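You operate a simulated robot arm through the tools that you are given. There is no shell and no other tool. Be economical: measure what you need, move in short steps, check, and stop when the job is done.

You run a simulated robot arm. Do the job below in one go: nothing can be reset, and whatever is moved stays where it is left.

TASK
Latch the gate, park both lock pins, then run the platform down.
Fine: each pin goes into the keeper beside its bush; down to floor level.
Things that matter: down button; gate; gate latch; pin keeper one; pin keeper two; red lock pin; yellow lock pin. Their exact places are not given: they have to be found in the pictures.

Only the result counts: the job must be done as asked and must still hold three seconds after the hand-in. Knocking over, shifting, dropping, spilling or breaking anything else fails it.

THE ROBOT
A 6-joint arm with a two-finger parallel gripper on a trunk, on a base that drives. Base frame: it is fixed to the floor where the robot stands at the start and does not move with it; the origin is under the middle of the robot, x ahead of it, y to its left, z up. Readings come in cm, degrees, newtons and seconds.
It reaches about 97.6 cm from its shoulder. Its first joint turns from -166.0 to 166.0 degrees. Places, roughly: down button [90, -20, 90]; gate [80, 30, 60]; gate latch [80, -10, 50]; pin keeper one [60, 80, 120]; pin keeper two [110, -40, 120]; red lock pin (8x3x12 cm) [40, 90, 120]. Payload 3.91 kg.
The TCP is the grasp point between the finger pads, 3 cm short of the fingertips. In the tool frame z runs along the fingers and y along their closing line. The gripper opens to 11 cm. The fingers are 2 cm wide and 1 cm thick; the gripper's body (4.8 by 11.2 cm) begins 5.5 cm behind the TCP.
Orientation is that of the tool frame in the base frame, as a unit quaternion [x, y, z, w]. With the fingers straight down and closing along the base's y, the tool's x points along the base's -x, its y along +y and its z along -z.

THE INTERFACE
- The arm moves only by the tool apply_moves. Its argument "increments" is text: rows parted by semicolons, each of 7 numbers parted by spaces: the opening, from 0 (shut) to 1 (fully open), then the shift along the base's x, y, z in cm, then the turn, a rotation vector about the base's x, y, z in rad. In form: gripper tx ty tz wx wy wz; .... A call has 1 to 10 rows; each row shifts and turns the commanded pose from where the row before left it. A row lasts 0.2 s, in which the tool goes at most 5 cm and 8.6 degrees; a call with a longer step from one row to the next is refused whole, and so is a gripper value outside its range. A pose out of reach is approached as far as the arm can. The call stops where the force on the tool passes 90 N (or 10 N more than at its start, if that is more) or the arm is blocked; 0.2 s more then pass. Each finger travels about 4.5 cm/s and halts on what it meets, pressing with about 42 N; the grip force reading is that of the motor and also rises with nothing between the fingers. The clock runs only during rows and for 0.2 s after the last one: add rows that do not move to give the fingers time. The reply holds the time, the measured pose of the TCP, the force on the tool along the base axes, the opening and the grip force, in the units named above and with some noise, with the torque about the TCP (base axes, N m) and any sound that the robot's microphone picked up, and new pictures: "show" is both (left out), scene, wrist or none.
- Cameras (640 x 400 px; columns grow to the right, rows downward): "scene" is now at [0.68, 14.97, 119.75]; the picture's right is [-0.06, -1.00, 0.00], its down [-0.62, 0.04, -0.79] and it looks along [0.79, -0.05, -0.62] (base axes); focal length 254 px, centre (320, 200). "wrist" rides on the gripper at [7.7, 0.7, -11.5] in the tool frame; the picture's right is [-0.09, 1.00, 0.00], its down [-0.80, -0.07, -0.59] and it looks along [-0.59, -0.05, 0.80] (tool axes); focal length 270 px, centre (320, 200).
- slide_trunk(by): slides the trunk up (or, below 0, down) by that many cm; the arm and the scene camera ride with it, the base frame stays. It gives what a move gives, with no picture.
- roll_base(legs): drives the robot by 1 to 6 legs, each [ahead, turn to the left] in cm and degrees, along the robot's own axes; the way and the turn of a leg run together, so that a leg with both is an arc; at most 150 cm and 180 degrees a leg. The arm and the cameras ride along, it lands a little off, and it stops where it bumps. It gives what a move gives, and a new picture of the scene camera.
- aim_head(pan, tilt): turns the head with the scene camera to pan (to the left, within 155 degrees either way) and tilt (down, from -29 to 69), counted from straight ahead of the robot. It gives what a move gives, and a new picture of the scene camera.
- measure_at(camera, pixels): for up to 12 pixels [column, row] of the newest picture of that camera ("zoom" is the newest enlarged one), the place [x, y, z] in the base frame of the surface seen there, good to about 0.2 cm. No time passes.
- enlarge(camera, box): a new picture of the part [left, top, right, bottom] of that camera's present view, enlarged. No time passes.
- finish_job(): hands the job in; it is judged then, once.

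Work in short steps. Measure before you move; look again where a grasp or a placing could have gone wrong, and mend it. You have 80 turns and 260 pictures in all, those below and enlarged ones among them. Open the gripper and draw the arm clear of the work before you hand the job in, unless the task says otherwise; then end with one line.

The tools are called as a command line: name --argument value ..., lists and objects as JSON in quotes. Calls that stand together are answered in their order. apply_moves: Moves the arm, as the interface text tells. Its arguments: {"type":"object","properties":{"increments":{"type":"string"},"show":{"type":"string","enum":["both","scene","wrist","none"]}},"required":["increments"]} The other tools are called the same way: slide_trunk (by) slides the trunk up or down; roll_base (legs) drives the base; aim_head (pan, tilt) turns the head that bears the scene camera; measure_at (camera, pixels) gives the place of the surface under pixels of a picture; enlarge (camera, box) takes an enlarged picture of a part of a camera's view; finish_job () hands the job in.

At the start:

```text
clock: 0.0
tool_pos: [49.15, 19.36, 69.5]
tool_rot: [0.005, 1.0, 0.0, 0.0]
force: [-0.3, 0.7, 1.2]
wrist_torque: [0.0, -0.03, -0.02]
grip_width: 11.01
grip_force: 0.1
trunk travel left (down, up): [-15.0, 46.0]
robot x, y, heading: [-0.46, 0.54, -0.2]
head pan, tilt: [-3.5, 38.1]
```

scene: 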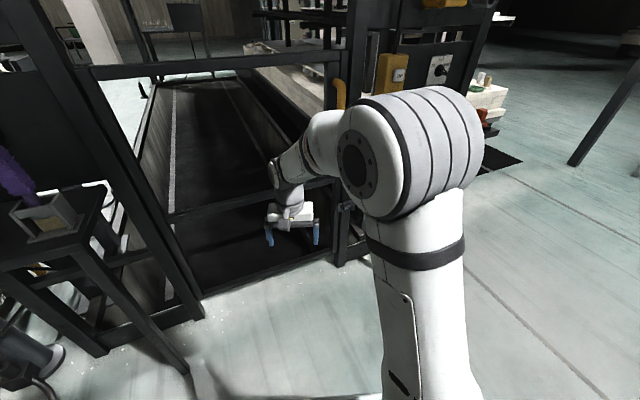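
wrist: 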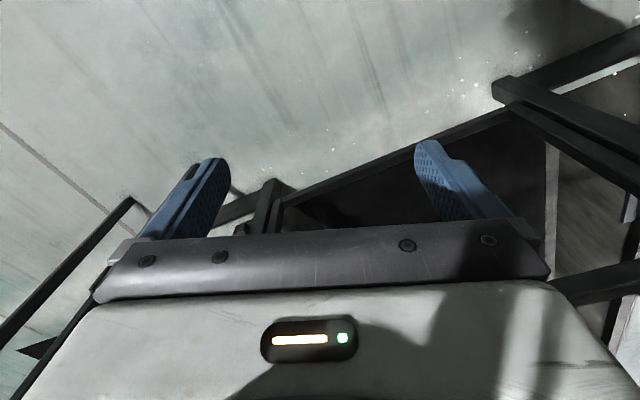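

The scene shows a gate frame ahead with a control box at about (440,70) on the right. I'll look around with the head to find the pins and keepers.

aim_head --pan 0 --tilt 5

aim_head --pan 60 --tilt 10

aim_head --pan -40 --tilt 15

```text
clock: 1.0
tool_pos: [49.23, 19.42, 69.54]
tool_rot: [0.005, 1.0, 0.0, 0.0]
force: [0.4, -0.4, -0.3]
wrist_torque: [-0.01, -0.03, -0.03]
grip_width: 11.0
grip_force: 0.0
trunk travel left (down, up): [-15.0, 46.0]
robot x, y, heading: [-0.35, 0.62, 0.1]
head pan, tilt: [0.0, 5.0]
```

scene: 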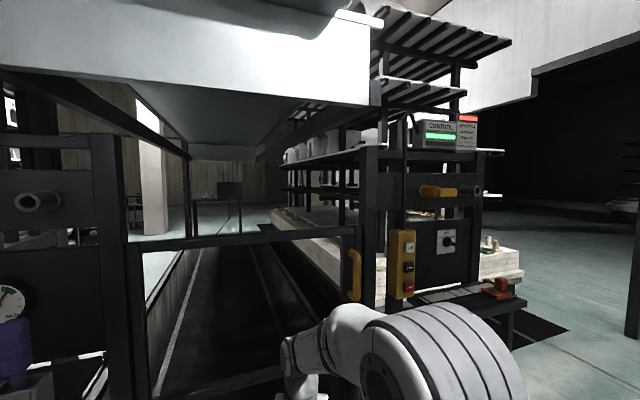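

```text
clock: 2.3
tool_pos: [49.29, 19.3, 69.53]
tool_rot: [0.005, 1.0, 0.0, 0.0]
force: [-0.3, 0.4, -0.6]
wrist_torque: [0.02, -0.04, 0.02]
grip_width: 11.02
grip_force: 0.1
trunk travel left (down, up): [-15.0, 46.0]
robot x, y, heading: [0.25, 0.29, -0.1]
head pan, tilt: [60.0, 10.0]
```

scene: 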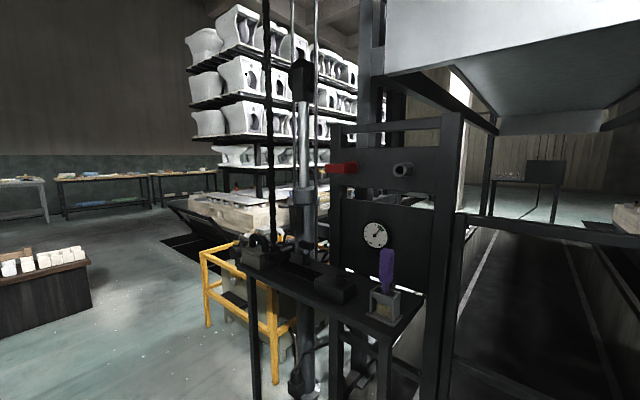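

```text
clock: 4.0
tool_pos: [49.17, 19.45, 69.62]
tool_rot: [0.005, 1.0, 0.0, 0.0]
force: [-0.4, 0.9, 0.2]
wrist_torque: [0.01, 0.02, 0.01]
grip_width: 11.01
grip_force: 0.1
trunk travel left (down, up): [-15.0, 46.0]
robot x, y, heading: [-0.28, 0.64, 0.4]
head pan, tilt: [-40.0, 15.0]
```

scene: 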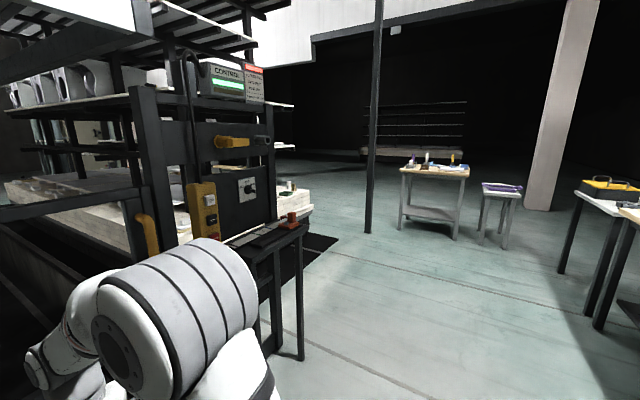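

The right panel shows the yellow pin near (232,142), a tube keeper near (262,140), the button box near (205,205) and a yellow gate latch near (147,230). I'll enlarge and measure these.

enlarge --camera "scene" --box '[110, 40, 330, 260]'

measure_at --camera "scene" --pixels '[[220, 142], [234, 142], [247, 142], [262, 139], [269, 139], [209, 199], [211, 220], [147, 218], [150, 250], [247, 187], [260, 160], [290, 216]]'

```text
1.82 times, centred on (220, 150) of scene
```

zoom: 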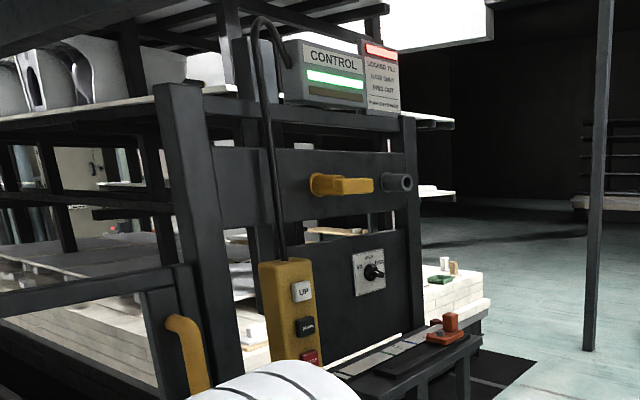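

```text
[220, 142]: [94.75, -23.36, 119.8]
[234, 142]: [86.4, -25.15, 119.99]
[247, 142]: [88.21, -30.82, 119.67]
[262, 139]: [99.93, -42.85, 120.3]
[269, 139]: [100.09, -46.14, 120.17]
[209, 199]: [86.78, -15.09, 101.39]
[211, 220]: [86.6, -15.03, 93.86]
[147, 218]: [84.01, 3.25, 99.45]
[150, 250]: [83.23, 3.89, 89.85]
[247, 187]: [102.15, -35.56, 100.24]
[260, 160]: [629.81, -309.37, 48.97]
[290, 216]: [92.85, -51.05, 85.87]
```

I'll read the sign, the selector and the pin closely.

enlarge --camera "scene" --box '[190, 50, 280, 106]'

enlarge --camera "scene" --box '[200, 120, 290, 210]'

enlarge --camera "scene" --box '[120, 180, 230, 250]'

```text
7.11 times, centred on (235, 78) of scene
```

zoom: 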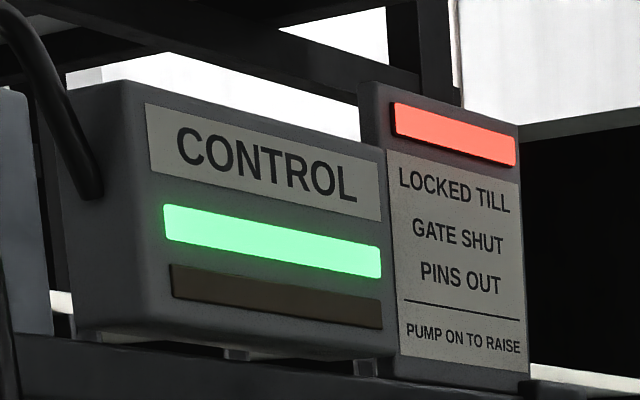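

```text
4.44 times, centred on (245, 165) of scene
```

zoom: 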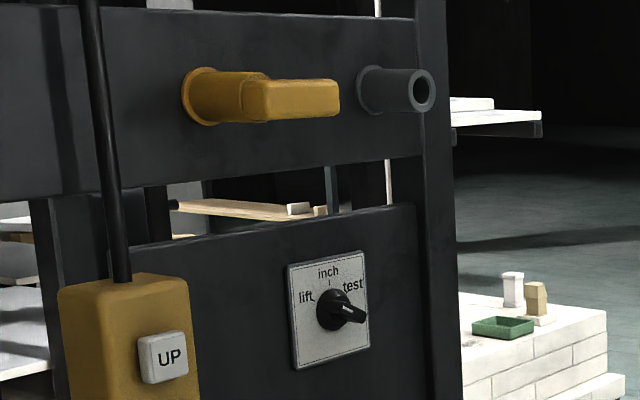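

```text
5.71 times, centred on (175, 215) of scene
```

zoom: 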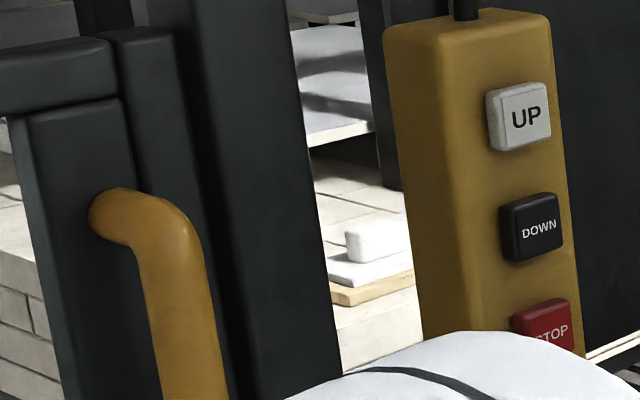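

Next I'll look at the gate's right edge and latch lower down (about z=50), then the left side.

aim_head --pan -5 --tilt 38

enlarge --camera "scene" --box '[260, 60, 400, 270]'

measure_at --camera "scene" --pixels '[[100, 70], [320, 60], [175, 210], [300, 185], [205, 300], [335, 240]]'

```text
clock: 5.1
tool_pos: [49.29, 19.42, 69.51]
tool_rot: [0.005, 1.0, 0.0, 0.001]
force: [0.1, 0.7, 0.1]
wrist_torque: [-0.02, 0.05, -0.02]
grip_width: 10.99
grip_force: 0.0
trunk travel left (down, up): [-15.0, 46.0]
robot x, y, heading: [0.1, 0.49, 0.0]
head pan, tilt: [-5.0, 38.0]
```

scene: 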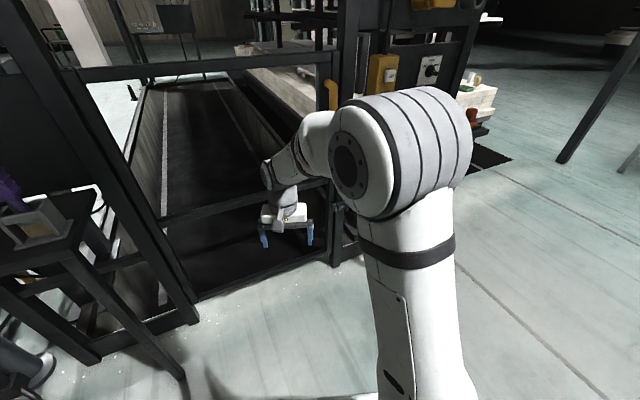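

```text
1.90 times, centred on (330, 165) of scene
```

zoom: 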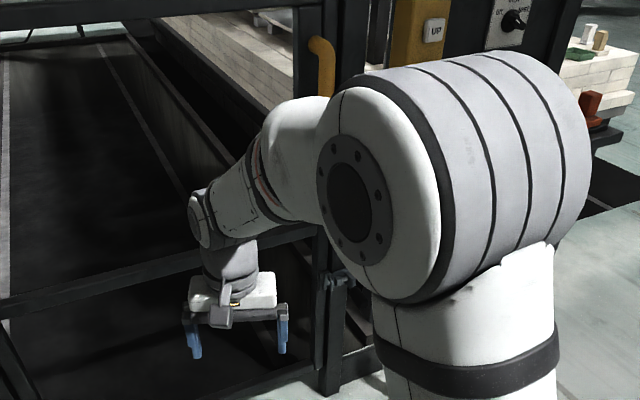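

```text
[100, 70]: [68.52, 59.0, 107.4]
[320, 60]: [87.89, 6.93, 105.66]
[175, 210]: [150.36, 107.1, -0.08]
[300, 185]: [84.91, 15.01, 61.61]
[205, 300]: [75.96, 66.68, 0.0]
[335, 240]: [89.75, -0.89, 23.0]
```

I'll measure the left side (red pin, keeper, left bench) now.

aim_head --pan 50 --tilt 15

enlarge --camera "scene" --box '[340, 80, 480, 180]'

measure_at --camera "scene" --pixels '[[384, 145], [392, 145], [400, 146], [410, 146], [455, 146], [462, 146], [430, 165], [500, 160], [560, 205], [440, 300], [450, 260], [520, 300]]'

```text
clock: 6.3
tool_pos: [49.13, 19.42, 69.59]
tool_rot: [0.006, 1.0, 0.0, 0.0]
force: [0.0, 0.0, -0.5]
wrist_torque: [0.01, -0.01, 0.01]
grip_width: 11.01
grip_force: 0.0
trunk travel left (down, up): [-15.0, 46.0]
robot x, y, heading: [-0.36, 0.34, 0.2]
head pan, tilt: [50.0, 15.0]
```

scene: 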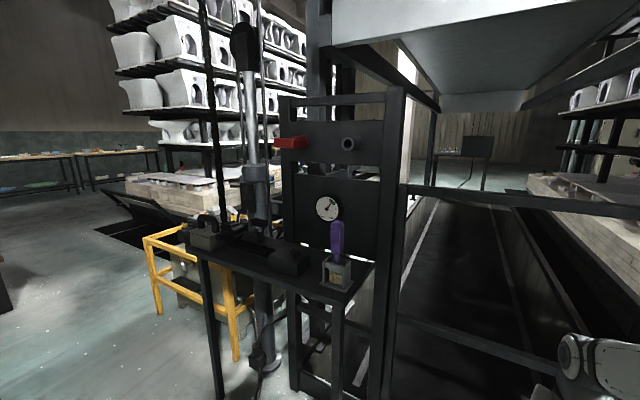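

```text
4.00 times, centred on (410, 130) of scene
```

zoom: 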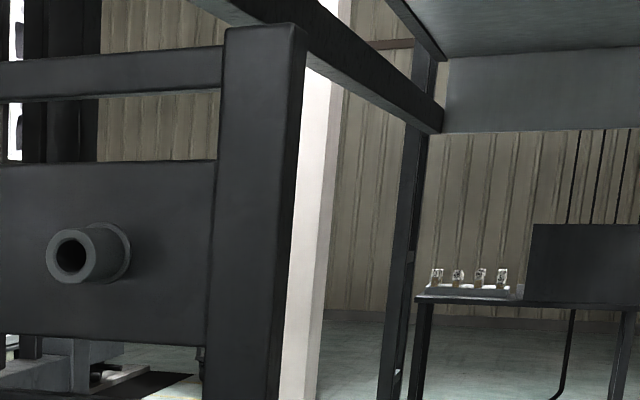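

```text
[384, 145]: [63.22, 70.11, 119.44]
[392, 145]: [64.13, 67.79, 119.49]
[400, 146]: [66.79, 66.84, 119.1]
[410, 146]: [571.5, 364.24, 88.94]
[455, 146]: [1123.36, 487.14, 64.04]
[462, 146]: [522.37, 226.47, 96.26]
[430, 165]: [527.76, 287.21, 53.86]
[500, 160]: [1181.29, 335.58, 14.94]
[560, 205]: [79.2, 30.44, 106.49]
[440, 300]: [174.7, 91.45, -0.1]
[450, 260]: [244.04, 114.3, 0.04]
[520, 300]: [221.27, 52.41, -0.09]
```

enlarge --camera "scene" --box '[260, 100, 380, 180]'

measure_at --camera "scene" --pixels '[[278, 143], [290, 143], [303, 143], [310, 143], [343, 144], [357, 144], [330, 130], [370, 130], [330, 155], [370, 155], [302, 155], [384, 110]]'

```text
5.00 times, centred on (320, 140) of scene
```

zoom: 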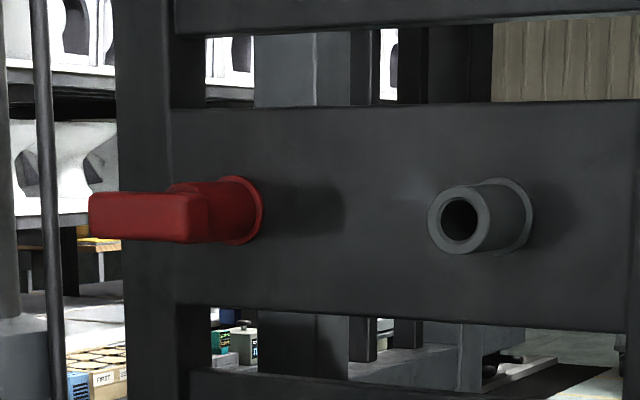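

```text
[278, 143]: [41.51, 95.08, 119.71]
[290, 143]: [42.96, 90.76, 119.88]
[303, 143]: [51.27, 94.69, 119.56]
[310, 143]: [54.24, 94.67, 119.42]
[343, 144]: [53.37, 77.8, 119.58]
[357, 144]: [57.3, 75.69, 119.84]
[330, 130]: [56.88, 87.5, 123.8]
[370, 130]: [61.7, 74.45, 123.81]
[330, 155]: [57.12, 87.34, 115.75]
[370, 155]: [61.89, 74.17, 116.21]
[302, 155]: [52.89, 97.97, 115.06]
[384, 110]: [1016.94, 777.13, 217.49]
```

The panel plane normal is about (0.938, 0.346), so the wall stands 20° off my heading. I'll measure the left bench's extent for safe driving.

measure_at --camera "scene" --pixels '[[195, 247], [345, 294], [373, 264], [290, 262], [337, 275], [338, 240], [210, 220], [150, 240], [236, 355], [222, 392], [232, 240], [325, 208]]'

aim_head --pan 25 --tilt 50

aim_head --pan 140 --tilt 30

aim_head --pan -100 --tilt 30

```text
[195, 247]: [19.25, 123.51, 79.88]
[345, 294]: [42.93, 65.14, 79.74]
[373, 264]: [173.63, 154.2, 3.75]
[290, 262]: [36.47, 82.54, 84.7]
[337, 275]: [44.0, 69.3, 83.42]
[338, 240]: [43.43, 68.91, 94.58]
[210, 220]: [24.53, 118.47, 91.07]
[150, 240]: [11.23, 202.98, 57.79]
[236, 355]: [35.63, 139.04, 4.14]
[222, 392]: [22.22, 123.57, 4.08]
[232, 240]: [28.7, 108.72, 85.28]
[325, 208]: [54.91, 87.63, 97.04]
```

```text
clock: 7.3
tool_pos: [49.28, 19.44, 69.48]
tool_rot: [0.006, 1.0, 0.0, 0.0]
force: [0.3, 0.0, 0.6]
wrist_torque: [0.02, 0.02, -0.01]
grip_width: 10.99
grip_force: 0.0
trunk travel left (down, up): [-15.0, 46.0]
robot x, y, heading: [-0.1, 0.5, 0.3]
head pan, tilt: [25.0, 50.0]
```

scene: 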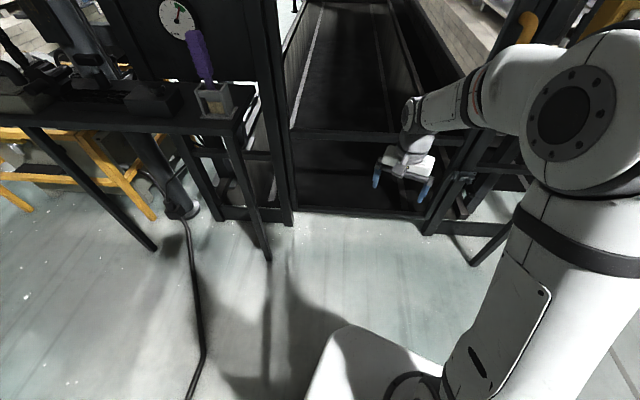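

```text
clock: 9.2
tool_pos: [49.28, 19.38, 69.52]
tool_rot: [0.006, 1.0, 0.0, 0.0]
force: [-0.7, 0.2, 0.1]
wrist_torque: [0.02, 0.01, 0.01]
grip_width: 11.0
grip_force: 0.0
trunk travel left (down, up): [-15.0, 46.0]
robot x, y, heading: [-0.07, 0.7, -0.0]
head pan, tilt: [140.0, 30.0]
```

scene: 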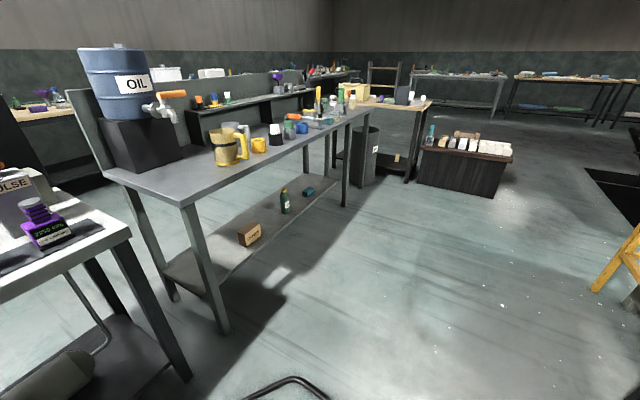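

```text
clock: 12.6
tool_pos: [49.32, 19.34, 69.62]
tool_rot: [0.005, 1.0, 0.0, -0.001]
force: [-0.1, 0.0, 0.4]
wrist_torque: [0.02, 0.0, -0.01]
grip_width: 10.98
grip_force: 0.1
trunk travel left (down, up): [-15.0, 46.0]
robot x, y, heading: [-0.03, 0.76, 0.3]
head pan, tilt: [-100.0, 30.0]
```

scene: 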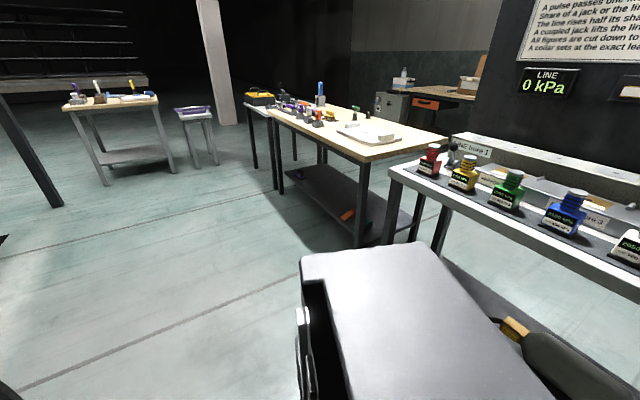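

The base is large with benches behind, so I'll avoid large turns. I'll pull the tool back and up while pitching it to horizontal, which should also clear the view of the latch.

apply_moves --increments "1 -1 1 3 0 -0.145 0;1 -1 1 3 0 -0.145 0;1 -1 1 3 0 -0.145 0;1 -1 1 3 0 -0.145 0;1 -1 1 3 0 -0.145 0;1 -1 1 3 0 -0.145 0;1 0 1 3 0 -0.145 0;1 0 1 3 0 -0.145 0;1 0 1 3 0 -0.145 0;1 0 1 3 0 -0.145 0" --show "none"

aim_head --pan 0 --tilt 38

```text
clock: 14.8
tool_pos: [43.18, 29.52, 99.59]
tool_rot: [0.004, 0.747, 0.004, 0.664]
force: [-0.1, -0.3, -0.5]
wrist_torque: [0.0, 0.04, 0.0]
grip_width: 11.0
grip_force: 0.0
trunk travel left (down, up): [-15.0, 46.0]
robot x, y, heading: [-0.09, 0.72, 0.2]
head pan, tilt: [-100.0, 30.0]
```

```text
clock: 16.6
tool_pos: [43.07, 29.48, 99.47]
tool_rot: [0.003, 0.748, 0.005, 0.663]
force: [-0.3, 0.0, -0.7]
wrist_torque: [-0.02, 0.0, 0.04]
grip_width: 11.0
grip_force: 0.1
trunk travel left (down, up): [-15.0, 46.0]
robot x, y, heading: [0.03, 0.71, 0.4]
head pan, tilt: [0.0, 38.0]
```

scene: 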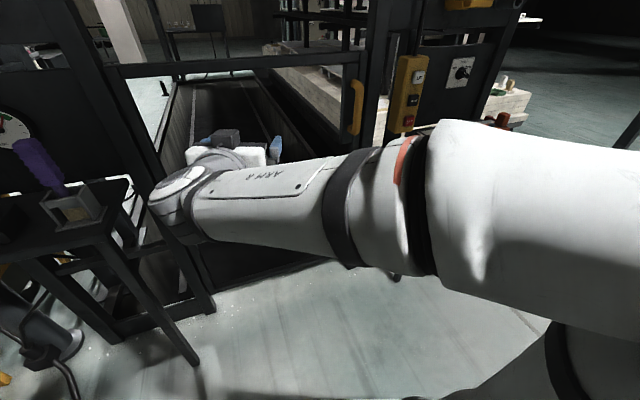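

The arm blocks the latch from the head camera, so I'll view it with the wrist camera by moving the tool right and low, pitched about 45°.

apply_moves --increments "1 0.7 -3.4 -3.4 0 0.07 0;1 0.7 -3.4 -3.4 0 0.07 0;1 0.7 -3.4 -3.4 0 0.07 0;1 0.7 -3.4 -3.4 0 0.07 0;1 0.7 -3.4 -3.4 0 0.07 0;1 0.7 -3.4 -3.4 0 0.07 0;1 0.7 -3.4 -3.4 0 0.07 0;1 0.7 -3.4 -3.4 0 0.07 0;1 0.7 -3.4 -3.4 0 0.07 0;1 0.7 -3.4 -3.4 0 0.07 0" --show "both"

```text
clock: 18.8
tool_pos: [49.21, 3.86, 64.47]
tool_rot: [0.008, 0.93, -0.003, 0.366]
force: [-0.5, 0.4, 0.5]
wrist_torque: [-0.02, 0.05, -0.03]
grip_width: 10.98
grip_force: 0.0
out of reach, approached as far as the arm can: row 8, 9, 10
trunk travel left (down, up): [-15.0, 46.0]
robot x, y, heading: [-0.17, 0.67, 0.0]
head pan, tilt: [0.0, 38.0]
```

scene: 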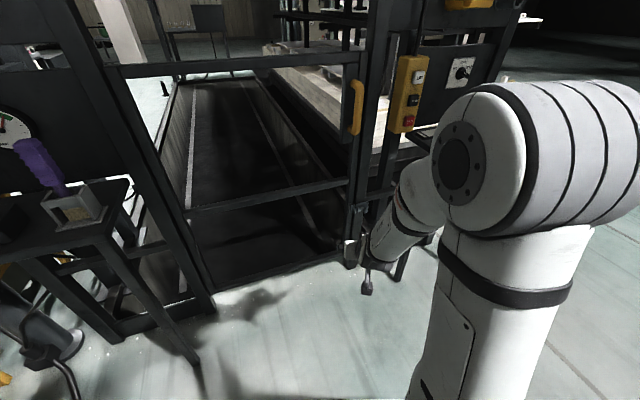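
wrist: 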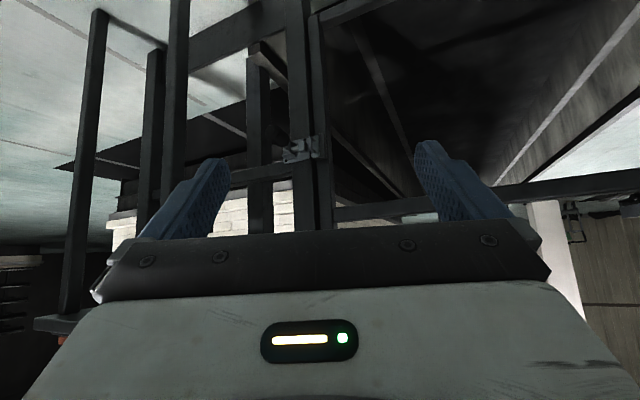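

The latch shows in the wrist view at about (300,150) and in the scene view at about (358,212). I'll enlarge both.

enlarge --camera "wrist" --box '[250, 110, 350, 190]'

enlarge --camera "scene" --box '[310, 170, 410, 280]'

measure_at --camera "wrist" --pixels '[[286, 155], [292, 148], [300, 152], [308, 148], [318, 147], [326, 160], [325, 190], [303, 190], [300, 120], [320, 110]]'

measure_at --camera "scene" --pixels '[[356, 210], [362, 210], [350, 210], [358, 225], [350, 230], [355, 240], [345, 195]]'

```text
5.00 times, centred on (300, 150) of wrist
```

zoom: 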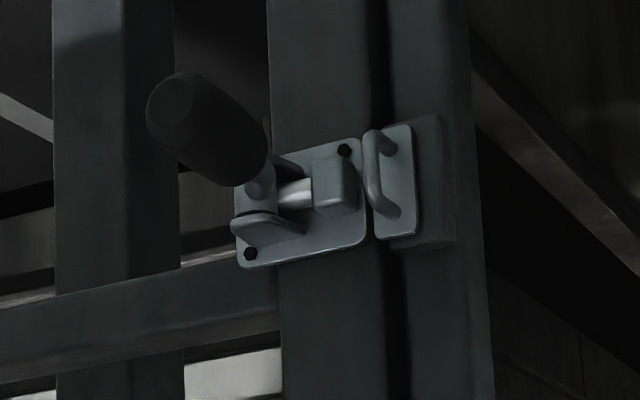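

```text
3.64 times, centred on (360, 225) of scene
```

zoom: 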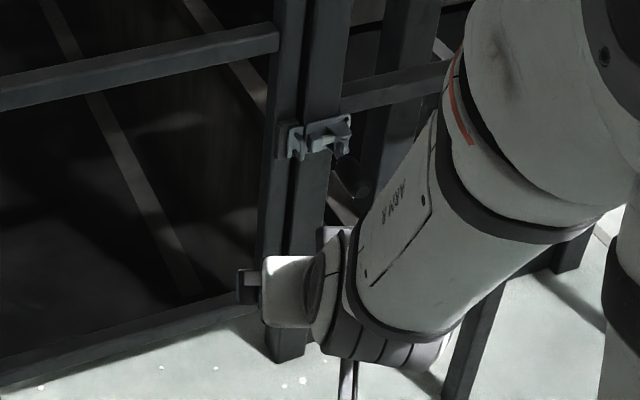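

```text
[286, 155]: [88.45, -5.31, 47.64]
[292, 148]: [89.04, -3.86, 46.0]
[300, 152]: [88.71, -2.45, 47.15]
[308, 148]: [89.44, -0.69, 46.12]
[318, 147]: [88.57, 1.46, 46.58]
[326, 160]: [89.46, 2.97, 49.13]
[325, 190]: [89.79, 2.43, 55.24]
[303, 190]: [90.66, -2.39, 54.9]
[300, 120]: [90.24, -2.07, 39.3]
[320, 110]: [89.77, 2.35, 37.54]
```

```text
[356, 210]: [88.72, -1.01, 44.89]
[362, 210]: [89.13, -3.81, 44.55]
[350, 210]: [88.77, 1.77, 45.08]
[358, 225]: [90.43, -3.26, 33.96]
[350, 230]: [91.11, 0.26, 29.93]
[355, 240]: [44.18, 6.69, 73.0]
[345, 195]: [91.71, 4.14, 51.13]
```

It's a sliding bolt on the post with a dark knob lever, and a staple on the gate. I'll bring the wrist camera closer for a proper look.

apply_moves --increments "1 3 0 -1 0 0 0;1 3 0 -1 0 0 0;1 3 0 -1 0 0 0;1 3 0 -1 0 0 0;1 3 0 -1 0 0 0;1 0 0 0 0 0 0" --show "both"

```text
clock: 20.2
tool_pos: [64.19, 4.52, 59.32]
tool_rot: [0.006, 0.931, -0.002, 0.366]
force: [0.0, 0.6, 0.8]
wrist_torque: [0.01, -0.03, -0.02]
grip_width: 11.01
grip_force: 0.1
out of reach, approached as far as the arm can: row 1
trunk travel left (down, up): [-15.0, 46.0]
robot x, y, heading: [-0.39, 0.33, 0.3]
head pan, tilt: [0.0, 38.0]
```

scene: 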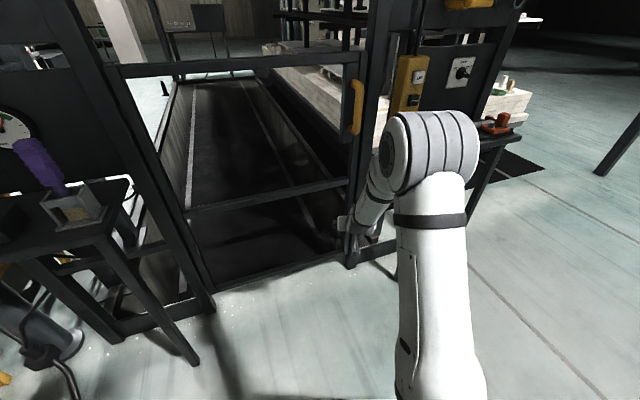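
wrist: 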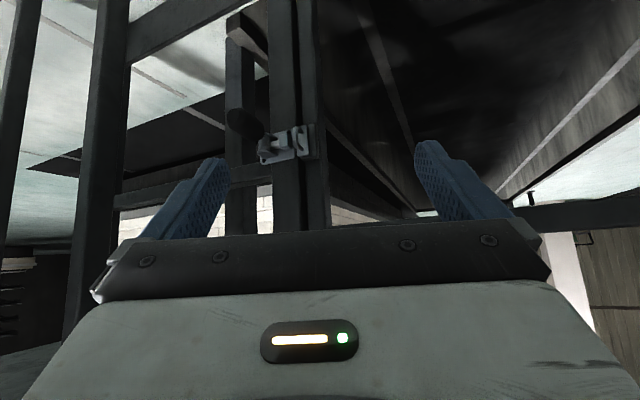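

enlarge --camera "wrist" --box '[215, 95, 335, 170]'

measure_at --camera "wrist" --pixels '[[233, 121], [245, 123], [255, 130], [264, 137], [268, 147], [279, 142], [287, 138], [303, 128], [300, 140], [304, 155], [285, 152], [312, 130]]'

```text
5.33 times, centred on (275, 132) of wrist
```

zoom: 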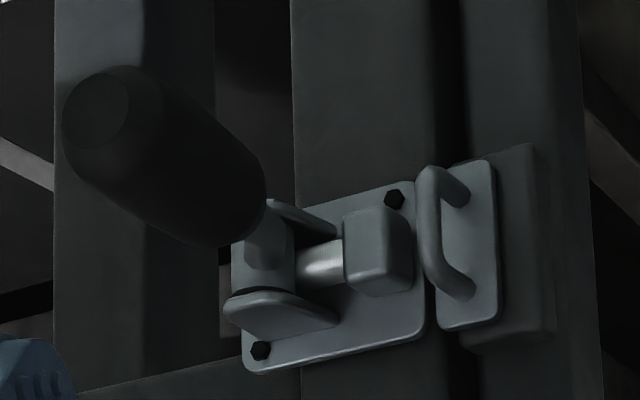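

```text
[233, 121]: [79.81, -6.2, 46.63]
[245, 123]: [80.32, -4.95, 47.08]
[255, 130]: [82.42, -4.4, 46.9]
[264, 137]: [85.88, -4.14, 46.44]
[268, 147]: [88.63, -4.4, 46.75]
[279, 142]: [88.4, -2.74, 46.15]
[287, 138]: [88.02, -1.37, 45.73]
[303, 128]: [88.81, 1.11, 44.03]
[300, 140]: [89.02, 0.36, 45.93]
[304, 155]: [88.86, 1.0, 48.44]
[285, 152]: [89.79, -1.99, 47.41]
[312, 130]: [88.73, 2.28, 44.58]
```

The knob sticks straight out of the plate along -n at about (82,-5.4,46.5). I'll yaw 20° and move to a pre-approach so the open fingers will straddle it.

apply_moves --increments "1 2.4 -2.5 -1 0 0 0.071;1 2.4 -2.5 -1 0 0 0.071;1 2.4 -2.5 -1 0 0 0.071;1 2.4 -2.5 -1 0 0 0.071;1 2.4 -2.5 -1 0 0 0.071;1 0 0 0 0 0 0" --show "both"

```text
clock: 21.6
tool_pos: [67.23, 8.97, 55.35]
tool_rot: [-0.009, 0.942, 0.001, 0.335]
force: [-0.2, 0.0, -0.3]
wrist_torque: [-0.03, 0.02, 0.01]
grip_width: 11.01
grip_force: 0.2
out of reach, approached as far as the arm can: row 1, 2, 3, 4, 5
trunk travel left (down, up): [-15.0, 46.0]
robot x, y, heading: [-0.14, 0.36, 0.1]
head pan, tilt: [0.0, 38.0]
```

scene: 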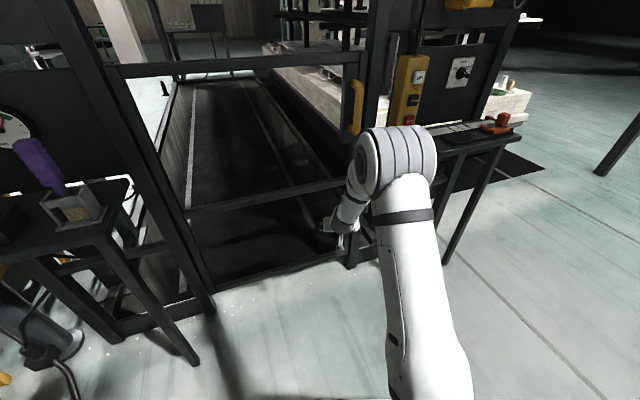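
wrist: 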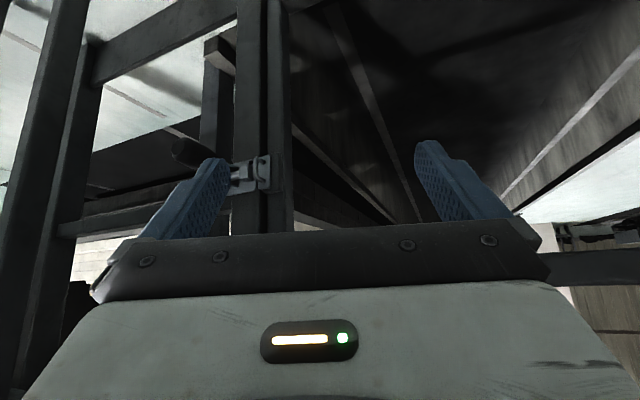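

The arm is at its reach limit here, so I'll draw the tool back and drive the base ahead about 22 cm.

apply_moves --increments "1 -3 0 2 0 0 0;1 -3 0 2 0 0 0;1 -3 0 2 0 0 0;1 -3 0 2 0 0 0;1 -3 0 2 0 0 0;1 0 0 0 0 0 0" --show "none"

roll_base --legs '[[22, 0]]'

```text
clock: 23.0
tool_pos: [52.0, 8.98, 65.47]
tool_rot: [-0.01, 0.942, 0.001, 0.335]
force: [0.1, -0.1, -0.2]
wrist_torque: [-0.05, -0.03, 0.0]
grip_width: 11.02
grip_force: 0.1
trunk travel left (down, up): [-15.0, 46.0]
robot x, y, heading: [-0.32, 0.4, 0.2]
head pan, tilt: [0.0, 38.0]
```

```text
clock: 24.7
tool_pos: [74.05, 9.25, 65.36]
tool_rot: [-0.011, 0.942, 0.002, 0.335]
force: [0.0, -0.3, 0.8]
wrist_torque: [0.0, -0.02, 0.0]
grip_width: 10.99
grip_force: 0.0
trunk travel left (down, up): [-15.0, 46.0]
robot x, y, heading: [21.84, 0.63, 0.2]
head pan, tilt: [0.0, 38.0]
```

scene: 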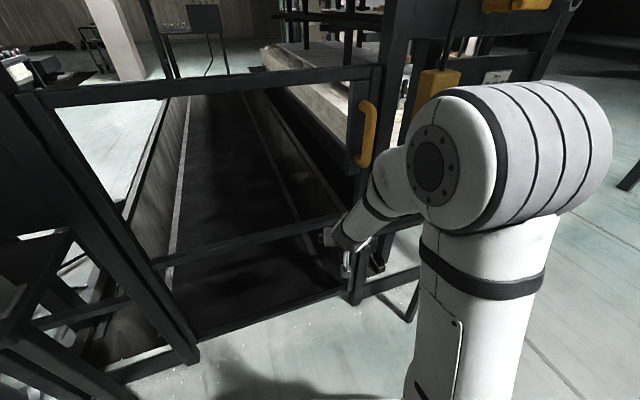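

Base is at 21.8. Now I'll move to the pre-approach with the 20° yaw.

apply_moves --increments "1 0.5 -3.4 -2.3 0 0 0.073;1 0.5 -3.4 -2.3 0 0 0.073;1 0.5 -3.4 -2.3 0 0 0.073;1 0.5 -3.4 -2.3 0 0 0.073;1 0.5 -3.4 -2.3 0 0 0.073;1 0 0 0 0 0 0" --show "both"

```text
clock: 26.1
tool_pos: [69.69, 15.34, 54.45]
tool_rot: [-0.111, 0.938, 0.022, 0.328]
force: [-0.3, -0.8, -1.5]
wrist_torque: [-0.01, -0.01, -0.02]
grip_width: 10.99
grip_force: 0.0
out of reach, approached as far as the arm can: row 1, 2, 3, 4, 5
trunk travel left (down, up): [-15.0, 46.0]
robot x, y, heading: [21.84, 0.92, -0.0]
head pan, tilt: [0.0, 38.0]
```

scene: 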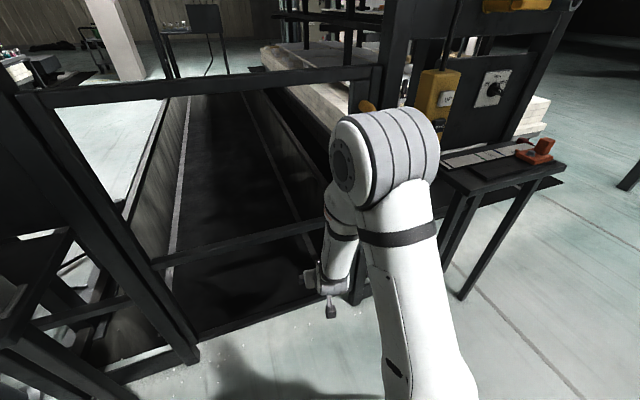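
wrist: 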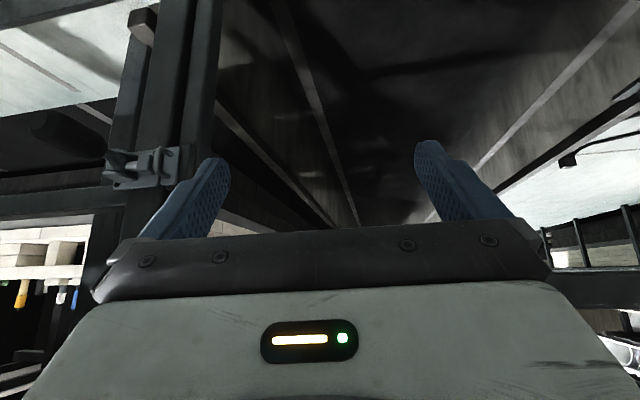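

Leftward yaw relative to the arm plane appears to be at a joint limit, most likely the last wrist joint. I'll roll the tool 180° about its own axis the other way, which changes nothing for the symmetric fingers, while backing up a little.

apply_moves --increments "1 -1 0 2 0.09 0.022 -0.116;1 -1 0 2 0.09 0.022 -0.116;1 -1 0 2 0.09 0.022 -0.116;1 -1 0 1 0.09 0.022 -0.116;1 0 0 0 0.09 0.022 -0.116;1 0 0 0 0.09 0.022 -0.116;1 0 0 0 0.09 0.022 -0.116;1 0 0 0 0.09 0.022 -0.116;1 0 0 0 0.09 0.022 -0.116;1 0 0 0 0.09 0.022 -0.116" --show "none"

apply_moves --increments "1 0 0 0 0.09 0.022 -0.116;1 0 0 0 0.09 0.022 -0.116;1 0 0 0 0.09 0.022 -0.116;1 0 0 0 0.09 0.022 -0.116;1 0 0 0 0.09 0.022 -0.116;1 0 0 0 0.09 0.022 -0.116;1 0 0 0 0.09 0.022 -0.116;1 0 0 0 0.09 0.022 -0.116;1 0 0 0 0.09 0.022 -0.116;1 0 0 0 0.09 0.022 -0.116" --show "both"

```text
clock: 28.3
tool_pos: [66.81, 17.52, 68.74]
tool_rot: [0.552, 0.774, 0.237, 0.202]
force: [0.6, 0.2, 0.2]
wrist_torque: [-0.01, -0.05, -0.04]
grip_width: 11.01
grip_force: 0.1
out of reach, approached as far as the arm can: row 1, 2, 4, 5, 6, 7, 8, 9, 10
trunk travel left (down, up): [-15.0, 46.0]
robot x, y, heading: [21.81, 0.28, 0.2]
head pan, tilt: [0.0, 38.0]
```

```text
clock: 30.5
tool_pos: [68.81, 13.74, 72.58]
tool_rot: [0.921, 0.202, 0.33, -0.031]
force: [0.4, 0.3, -0.4]
wrist_torque: [0.0, -0.05, -0.01]
grip_width: 10.98
grip_force: 0.0
out of reach, approached as far as the arm can: row 1, 2, 3, 4, 5, 6, 7, 8, 9, 10
trunk travel left (down, up): [-15.0, 46.0]
robot x, y, heading: [21.85, 0.49, 0.1]
head pan, tilt: [0.0, 38.0]
```

scene: 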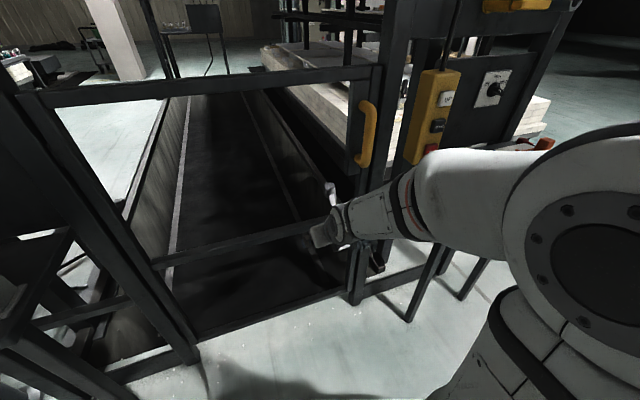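
wrist: 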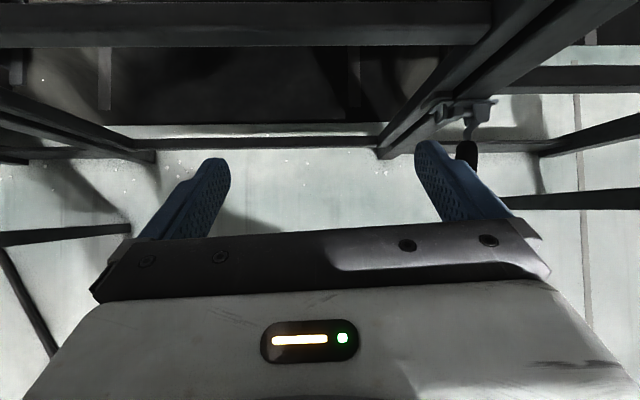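

The roll worked: tool y is now along u and the image is upright, with the latch at about (465,105). I'll move to the pre-approach.

apply_moves --increments "1 1.1 -3.5 -3.1 0 0 0;1 1.1 -3.5 -3.1 0 0 0;1 1.1 -3.5 -3.1 0 0 0;1 1.1 -3.5 -3.1 0 0 0;1 1.1 -3.5 -3.1 0 0 0;1 0 0 0 0 0 0" --show "both"

```text
clock: 31.9
tool_pos: [72.86, -0.37, 59.4]
tool_rot: [0.922, 0.202, 0.33, -0.027]
force: [0.2, 0.2, -0.6]
wrist_torque: [0.0, -0.01, -0.02]
grip_width: 10.99
grip_force: 0.0
out of reach, approached as far as the arm can: row 1, 2
trunk travel left (down, up): [-15.0, 46.0]
robot x, y, heading: [21.91, 0.3, 0.1]
head pan, tilt: [0.0, 38.0]
```

scene: 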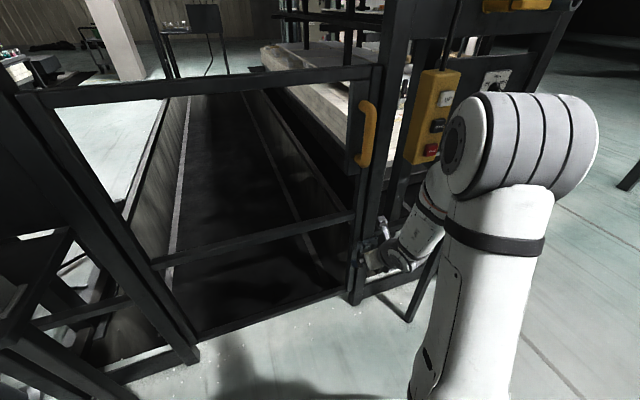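
wrist: 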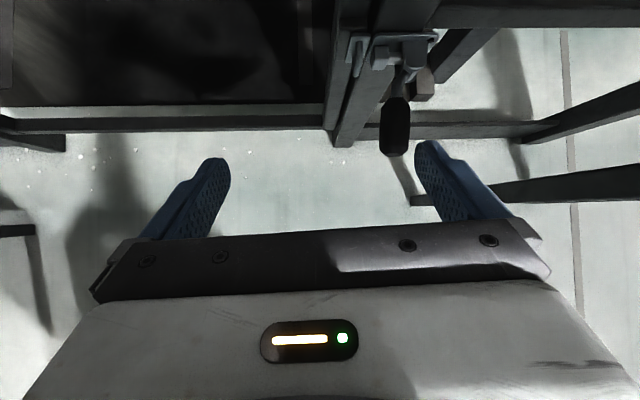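

The arm is free to move now; the knob is at (395,125) in the wrist view. I'll enlarge and measure.

enlarge --camera "wrist" --box '[330, 10, 450, 165]'

measure_at --camera "wrist" --pixels '[[394, 150], [382, 130], [394, 125], [407, 130], [394, 100], [402, 75], [408, 60], [385, 55], [380, 65], [430, 45], [350, 60], [395, 40]]'

```text
2.58 times, centred on (390, 88) of wrist
```

zoom: 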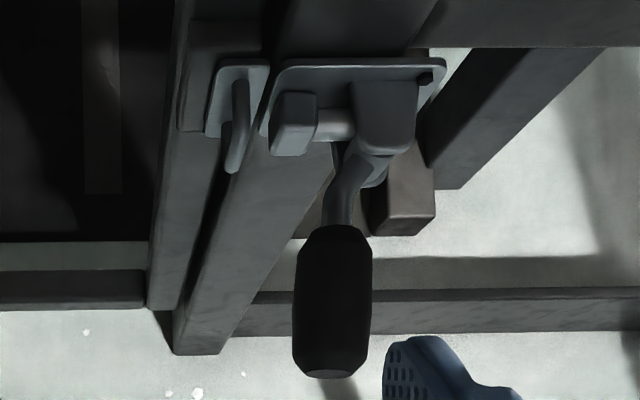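

```text
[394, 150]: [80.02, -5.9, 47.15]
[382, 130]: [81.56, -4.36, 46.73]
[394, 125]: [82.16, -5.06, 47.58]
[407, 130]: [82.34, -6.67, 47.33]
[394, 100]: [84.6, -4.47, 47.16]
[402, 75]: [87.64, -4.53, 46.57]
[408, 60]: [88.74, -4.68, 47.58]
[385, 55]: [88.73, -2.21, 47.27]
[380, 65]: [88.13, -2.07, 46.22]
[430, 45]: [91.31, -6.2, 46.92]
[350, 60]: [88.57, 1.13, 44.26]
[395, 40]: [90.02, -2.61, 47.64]
```

It's a toggle lever on a vertical pivot with the knob centre at about (82,-5.5,46.3). I'll straddle the knob along the tool axis with the fingers part open.

apply_moves --increments "0.6 0.7 -2.5 -1.3 0 0 0;0.6 0.7 -2.5 -1.3 0 0 0;0.6 0.7 -2.5 -1.2 0 0 0;0.6 1.8 0.57 -2.33 0 0 0;0.6 1.8 0.57 -2.33 0 0 0;0.6 1.8 0.57 -2.33 0 0 0;0.6 1.8 0.57 -2.33 0 0 0;0.6 0 0 0 0 0 0" --show "both"

```text
clock: 33.7
tool_pos: [82.3, -5.5, 46.42]
tool_rot: [0.922, 0.202, 0.33, -0.027]
force: [0.1, -0.5, -0.8]
wrist_torque: [0.01, 0.0, 0.02]
grip_width: 6.58
grip_force: 0.0
trunk travel left (down, up): [-15.0, 46.0]
robot x, y, heading: [21.74, 0.87, 0.2]
head pan, tilt: [0.0, 38.0]
```

scene: 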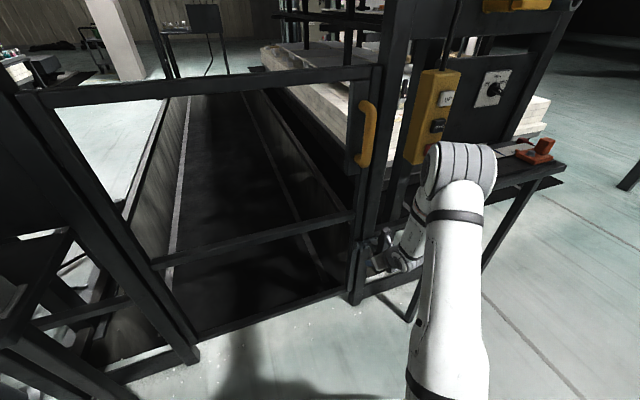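
wrist: 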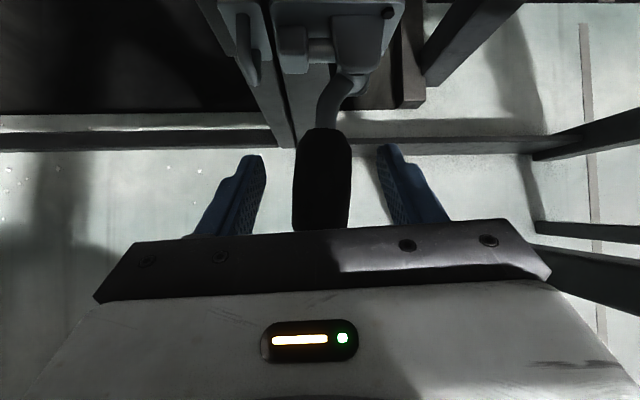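

The fingers straddle the knob. I'll push left along the wall (-u) with the right finger.

apply_moves --increments "0.6 -0.35 0.94 0 0 0 0;0.6 -0.35 0.94 0 0 0 0;0.6 -0.35 0.94 0 0 0 0;0.6 -0.35 0.94 0 0 0 0;0.6 -0.35 0.94 0 0 0 0;0.6 -0.35 0.94 0 0 0 0" --show "wrist"

```text
clock: 34.9
tool_pos: [81.28, -2.36, 46.18]
tool_rot: [0.925, 0.183, 0.331, -0.023]
force: [35.0, -60.4, -25.0]
wrist_torque: [0.93, 0.66, -0.67]
grip_width: 9.85
grip_force: 33.1
trunk travel left (down, up): [-15.0, 46.0]
robot x, y, heading: [21.68, 0.69, 0.1]
head pan, tilt: [0.0, 38.0]
stopped in row 6: the force on the tool passed its limit at 104 N (the readings are from after the stop); the commanded pose is now the measured one
```

wrist: 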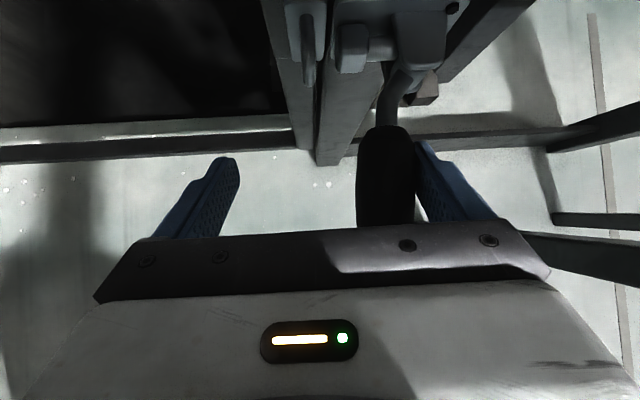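

The lever is solid to the left (60 N, no motion). I'll return and try a gentle push to the right with the left finger.

apply_moves --increments "0.6 0.35 -0.94 0 0 0 0;0.6 0.35 -0.94 0 0 0 0;0.6 0.35 -0.94 0 0 0 0;0.6 0.35 -0.94 0 0 0 0;0.6 0 0 0 0 0 0;0.6 0.35 -0.94 0 0 0 0;0.6 0.35 -0.94 0 0 0 0;0.6 0.35 -0.94 0 0 0 0;0.6 0.35 -0.94 0 0 0 0" --show "wrist"

```text
clock: 36.9
tool_pos: [83.58, -9.31, 46.36]
tool_rot: [0.924, 0.192, 0.331, -0.024]
force: [-5.0, 1.1, -2.0]
wrist_torque: [-0.05, 0.04, 0.17]
grip_width: 6.76
grip_force: 1.3
trunk travel left (down, up): [-15.0, 46.0]
robot x, y, heading: [21.9, 0.87, 0.2]
head pan, tilt: [0.0, 38.0]
```

wrist: 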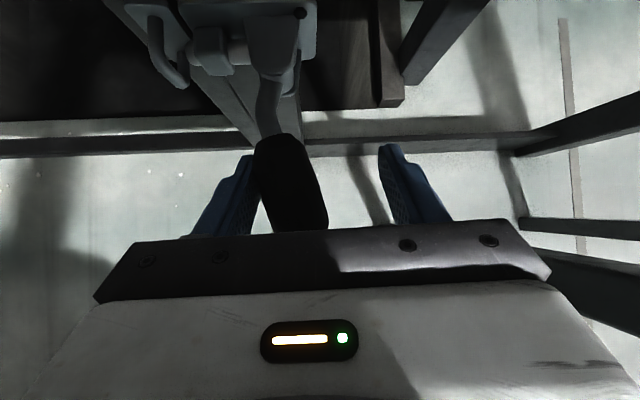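

The lever swings to the right easily. I'll keep going on its arc.

apply_moves --increments "0.6 0.35 -0.94 0 0 0 0;0.6 0.5 -0.85 0 0 0 0;0.6 0.5 -0.85 0 0 0 0;0.6 0.5 -0.85 0 0 0 0;0.6 0 0 0 0 0 0" --show "wrist"

```text
clock: 38.1
tool_pos: [85.39, -12.78, 46.45]
tool_rot: [0.923, 0.192, 0.332, -0.023]
force: [0.4, 1.3, 0.5]
wrist_torque: [0.0, -0.02, -0.01]
grip_width: 6.64
grip_force: 0.1
trunk travel left (down, up): [-15.0, 46.0]
robot x, y, heading: [22.02, 0.5, 0.2]
head pan, tilt: [0.0, 38.0]
```

wrist: 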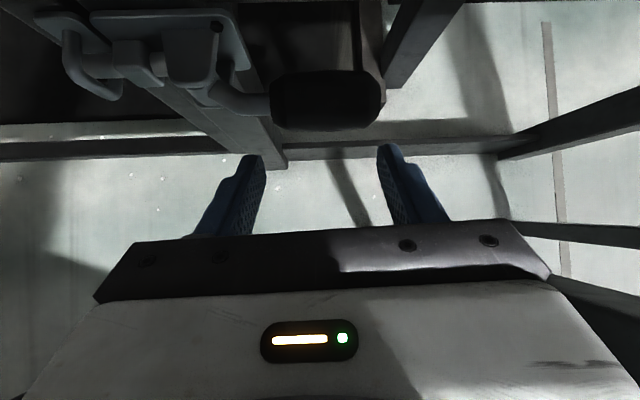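

The lever snapped over to the right and the bolt appears to run into the staple. I'll zoom to verify.

enlarge --camera "wrist" --box '[30, 0, 250, 130]'

apply_moves --increments "0.6 -2.4 -0.8 3 0 0 0;0.6 -2.4 -0.8 3 0 0 0;0.6 -2.4 -0.8 3 0 0 0;0.6 -2.4 -0.8 3 0 0 0;0.6 -2.4 -0.8 3 0 0 0;0.6 0 0 0 0 0 0" --show "both"

```text
2.91 times, centred on (140, 65) of wrist
```

zoom: 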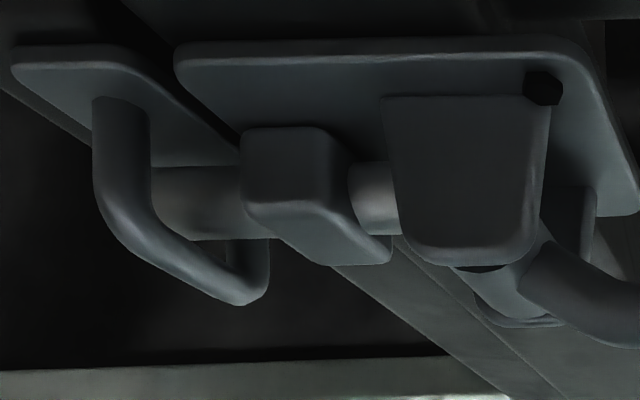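

```text
clock: 39.5
tool_pos: [73.44, -16.7, 61.44]
tool_rot: [0.923, 0.192, 0.332, -0.025]
force: [-0.4, -0.2, 0.6]
wrist_torque: [-0.01, -0.03, 0.02]
grip_width: 6.6
grip_force: 0.0
trunk travel left (down, up): [-15.0, 46.0]
robot x, y, heading: [21.55, 0.38, 0.2]
head pan, tilt: [0.0, 38.0]
```

scene: 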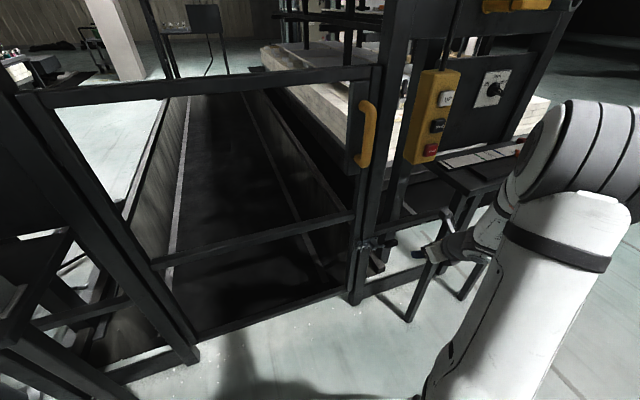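
wrist: 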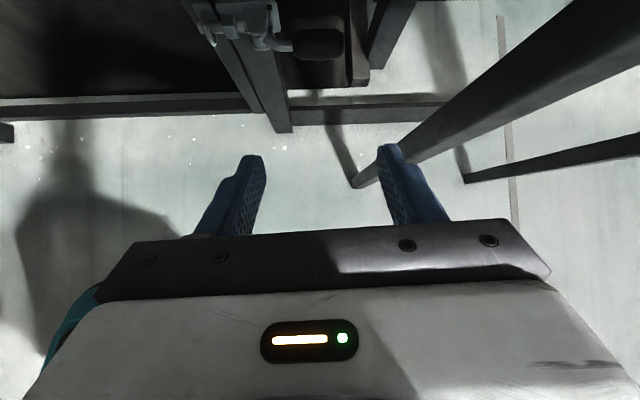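

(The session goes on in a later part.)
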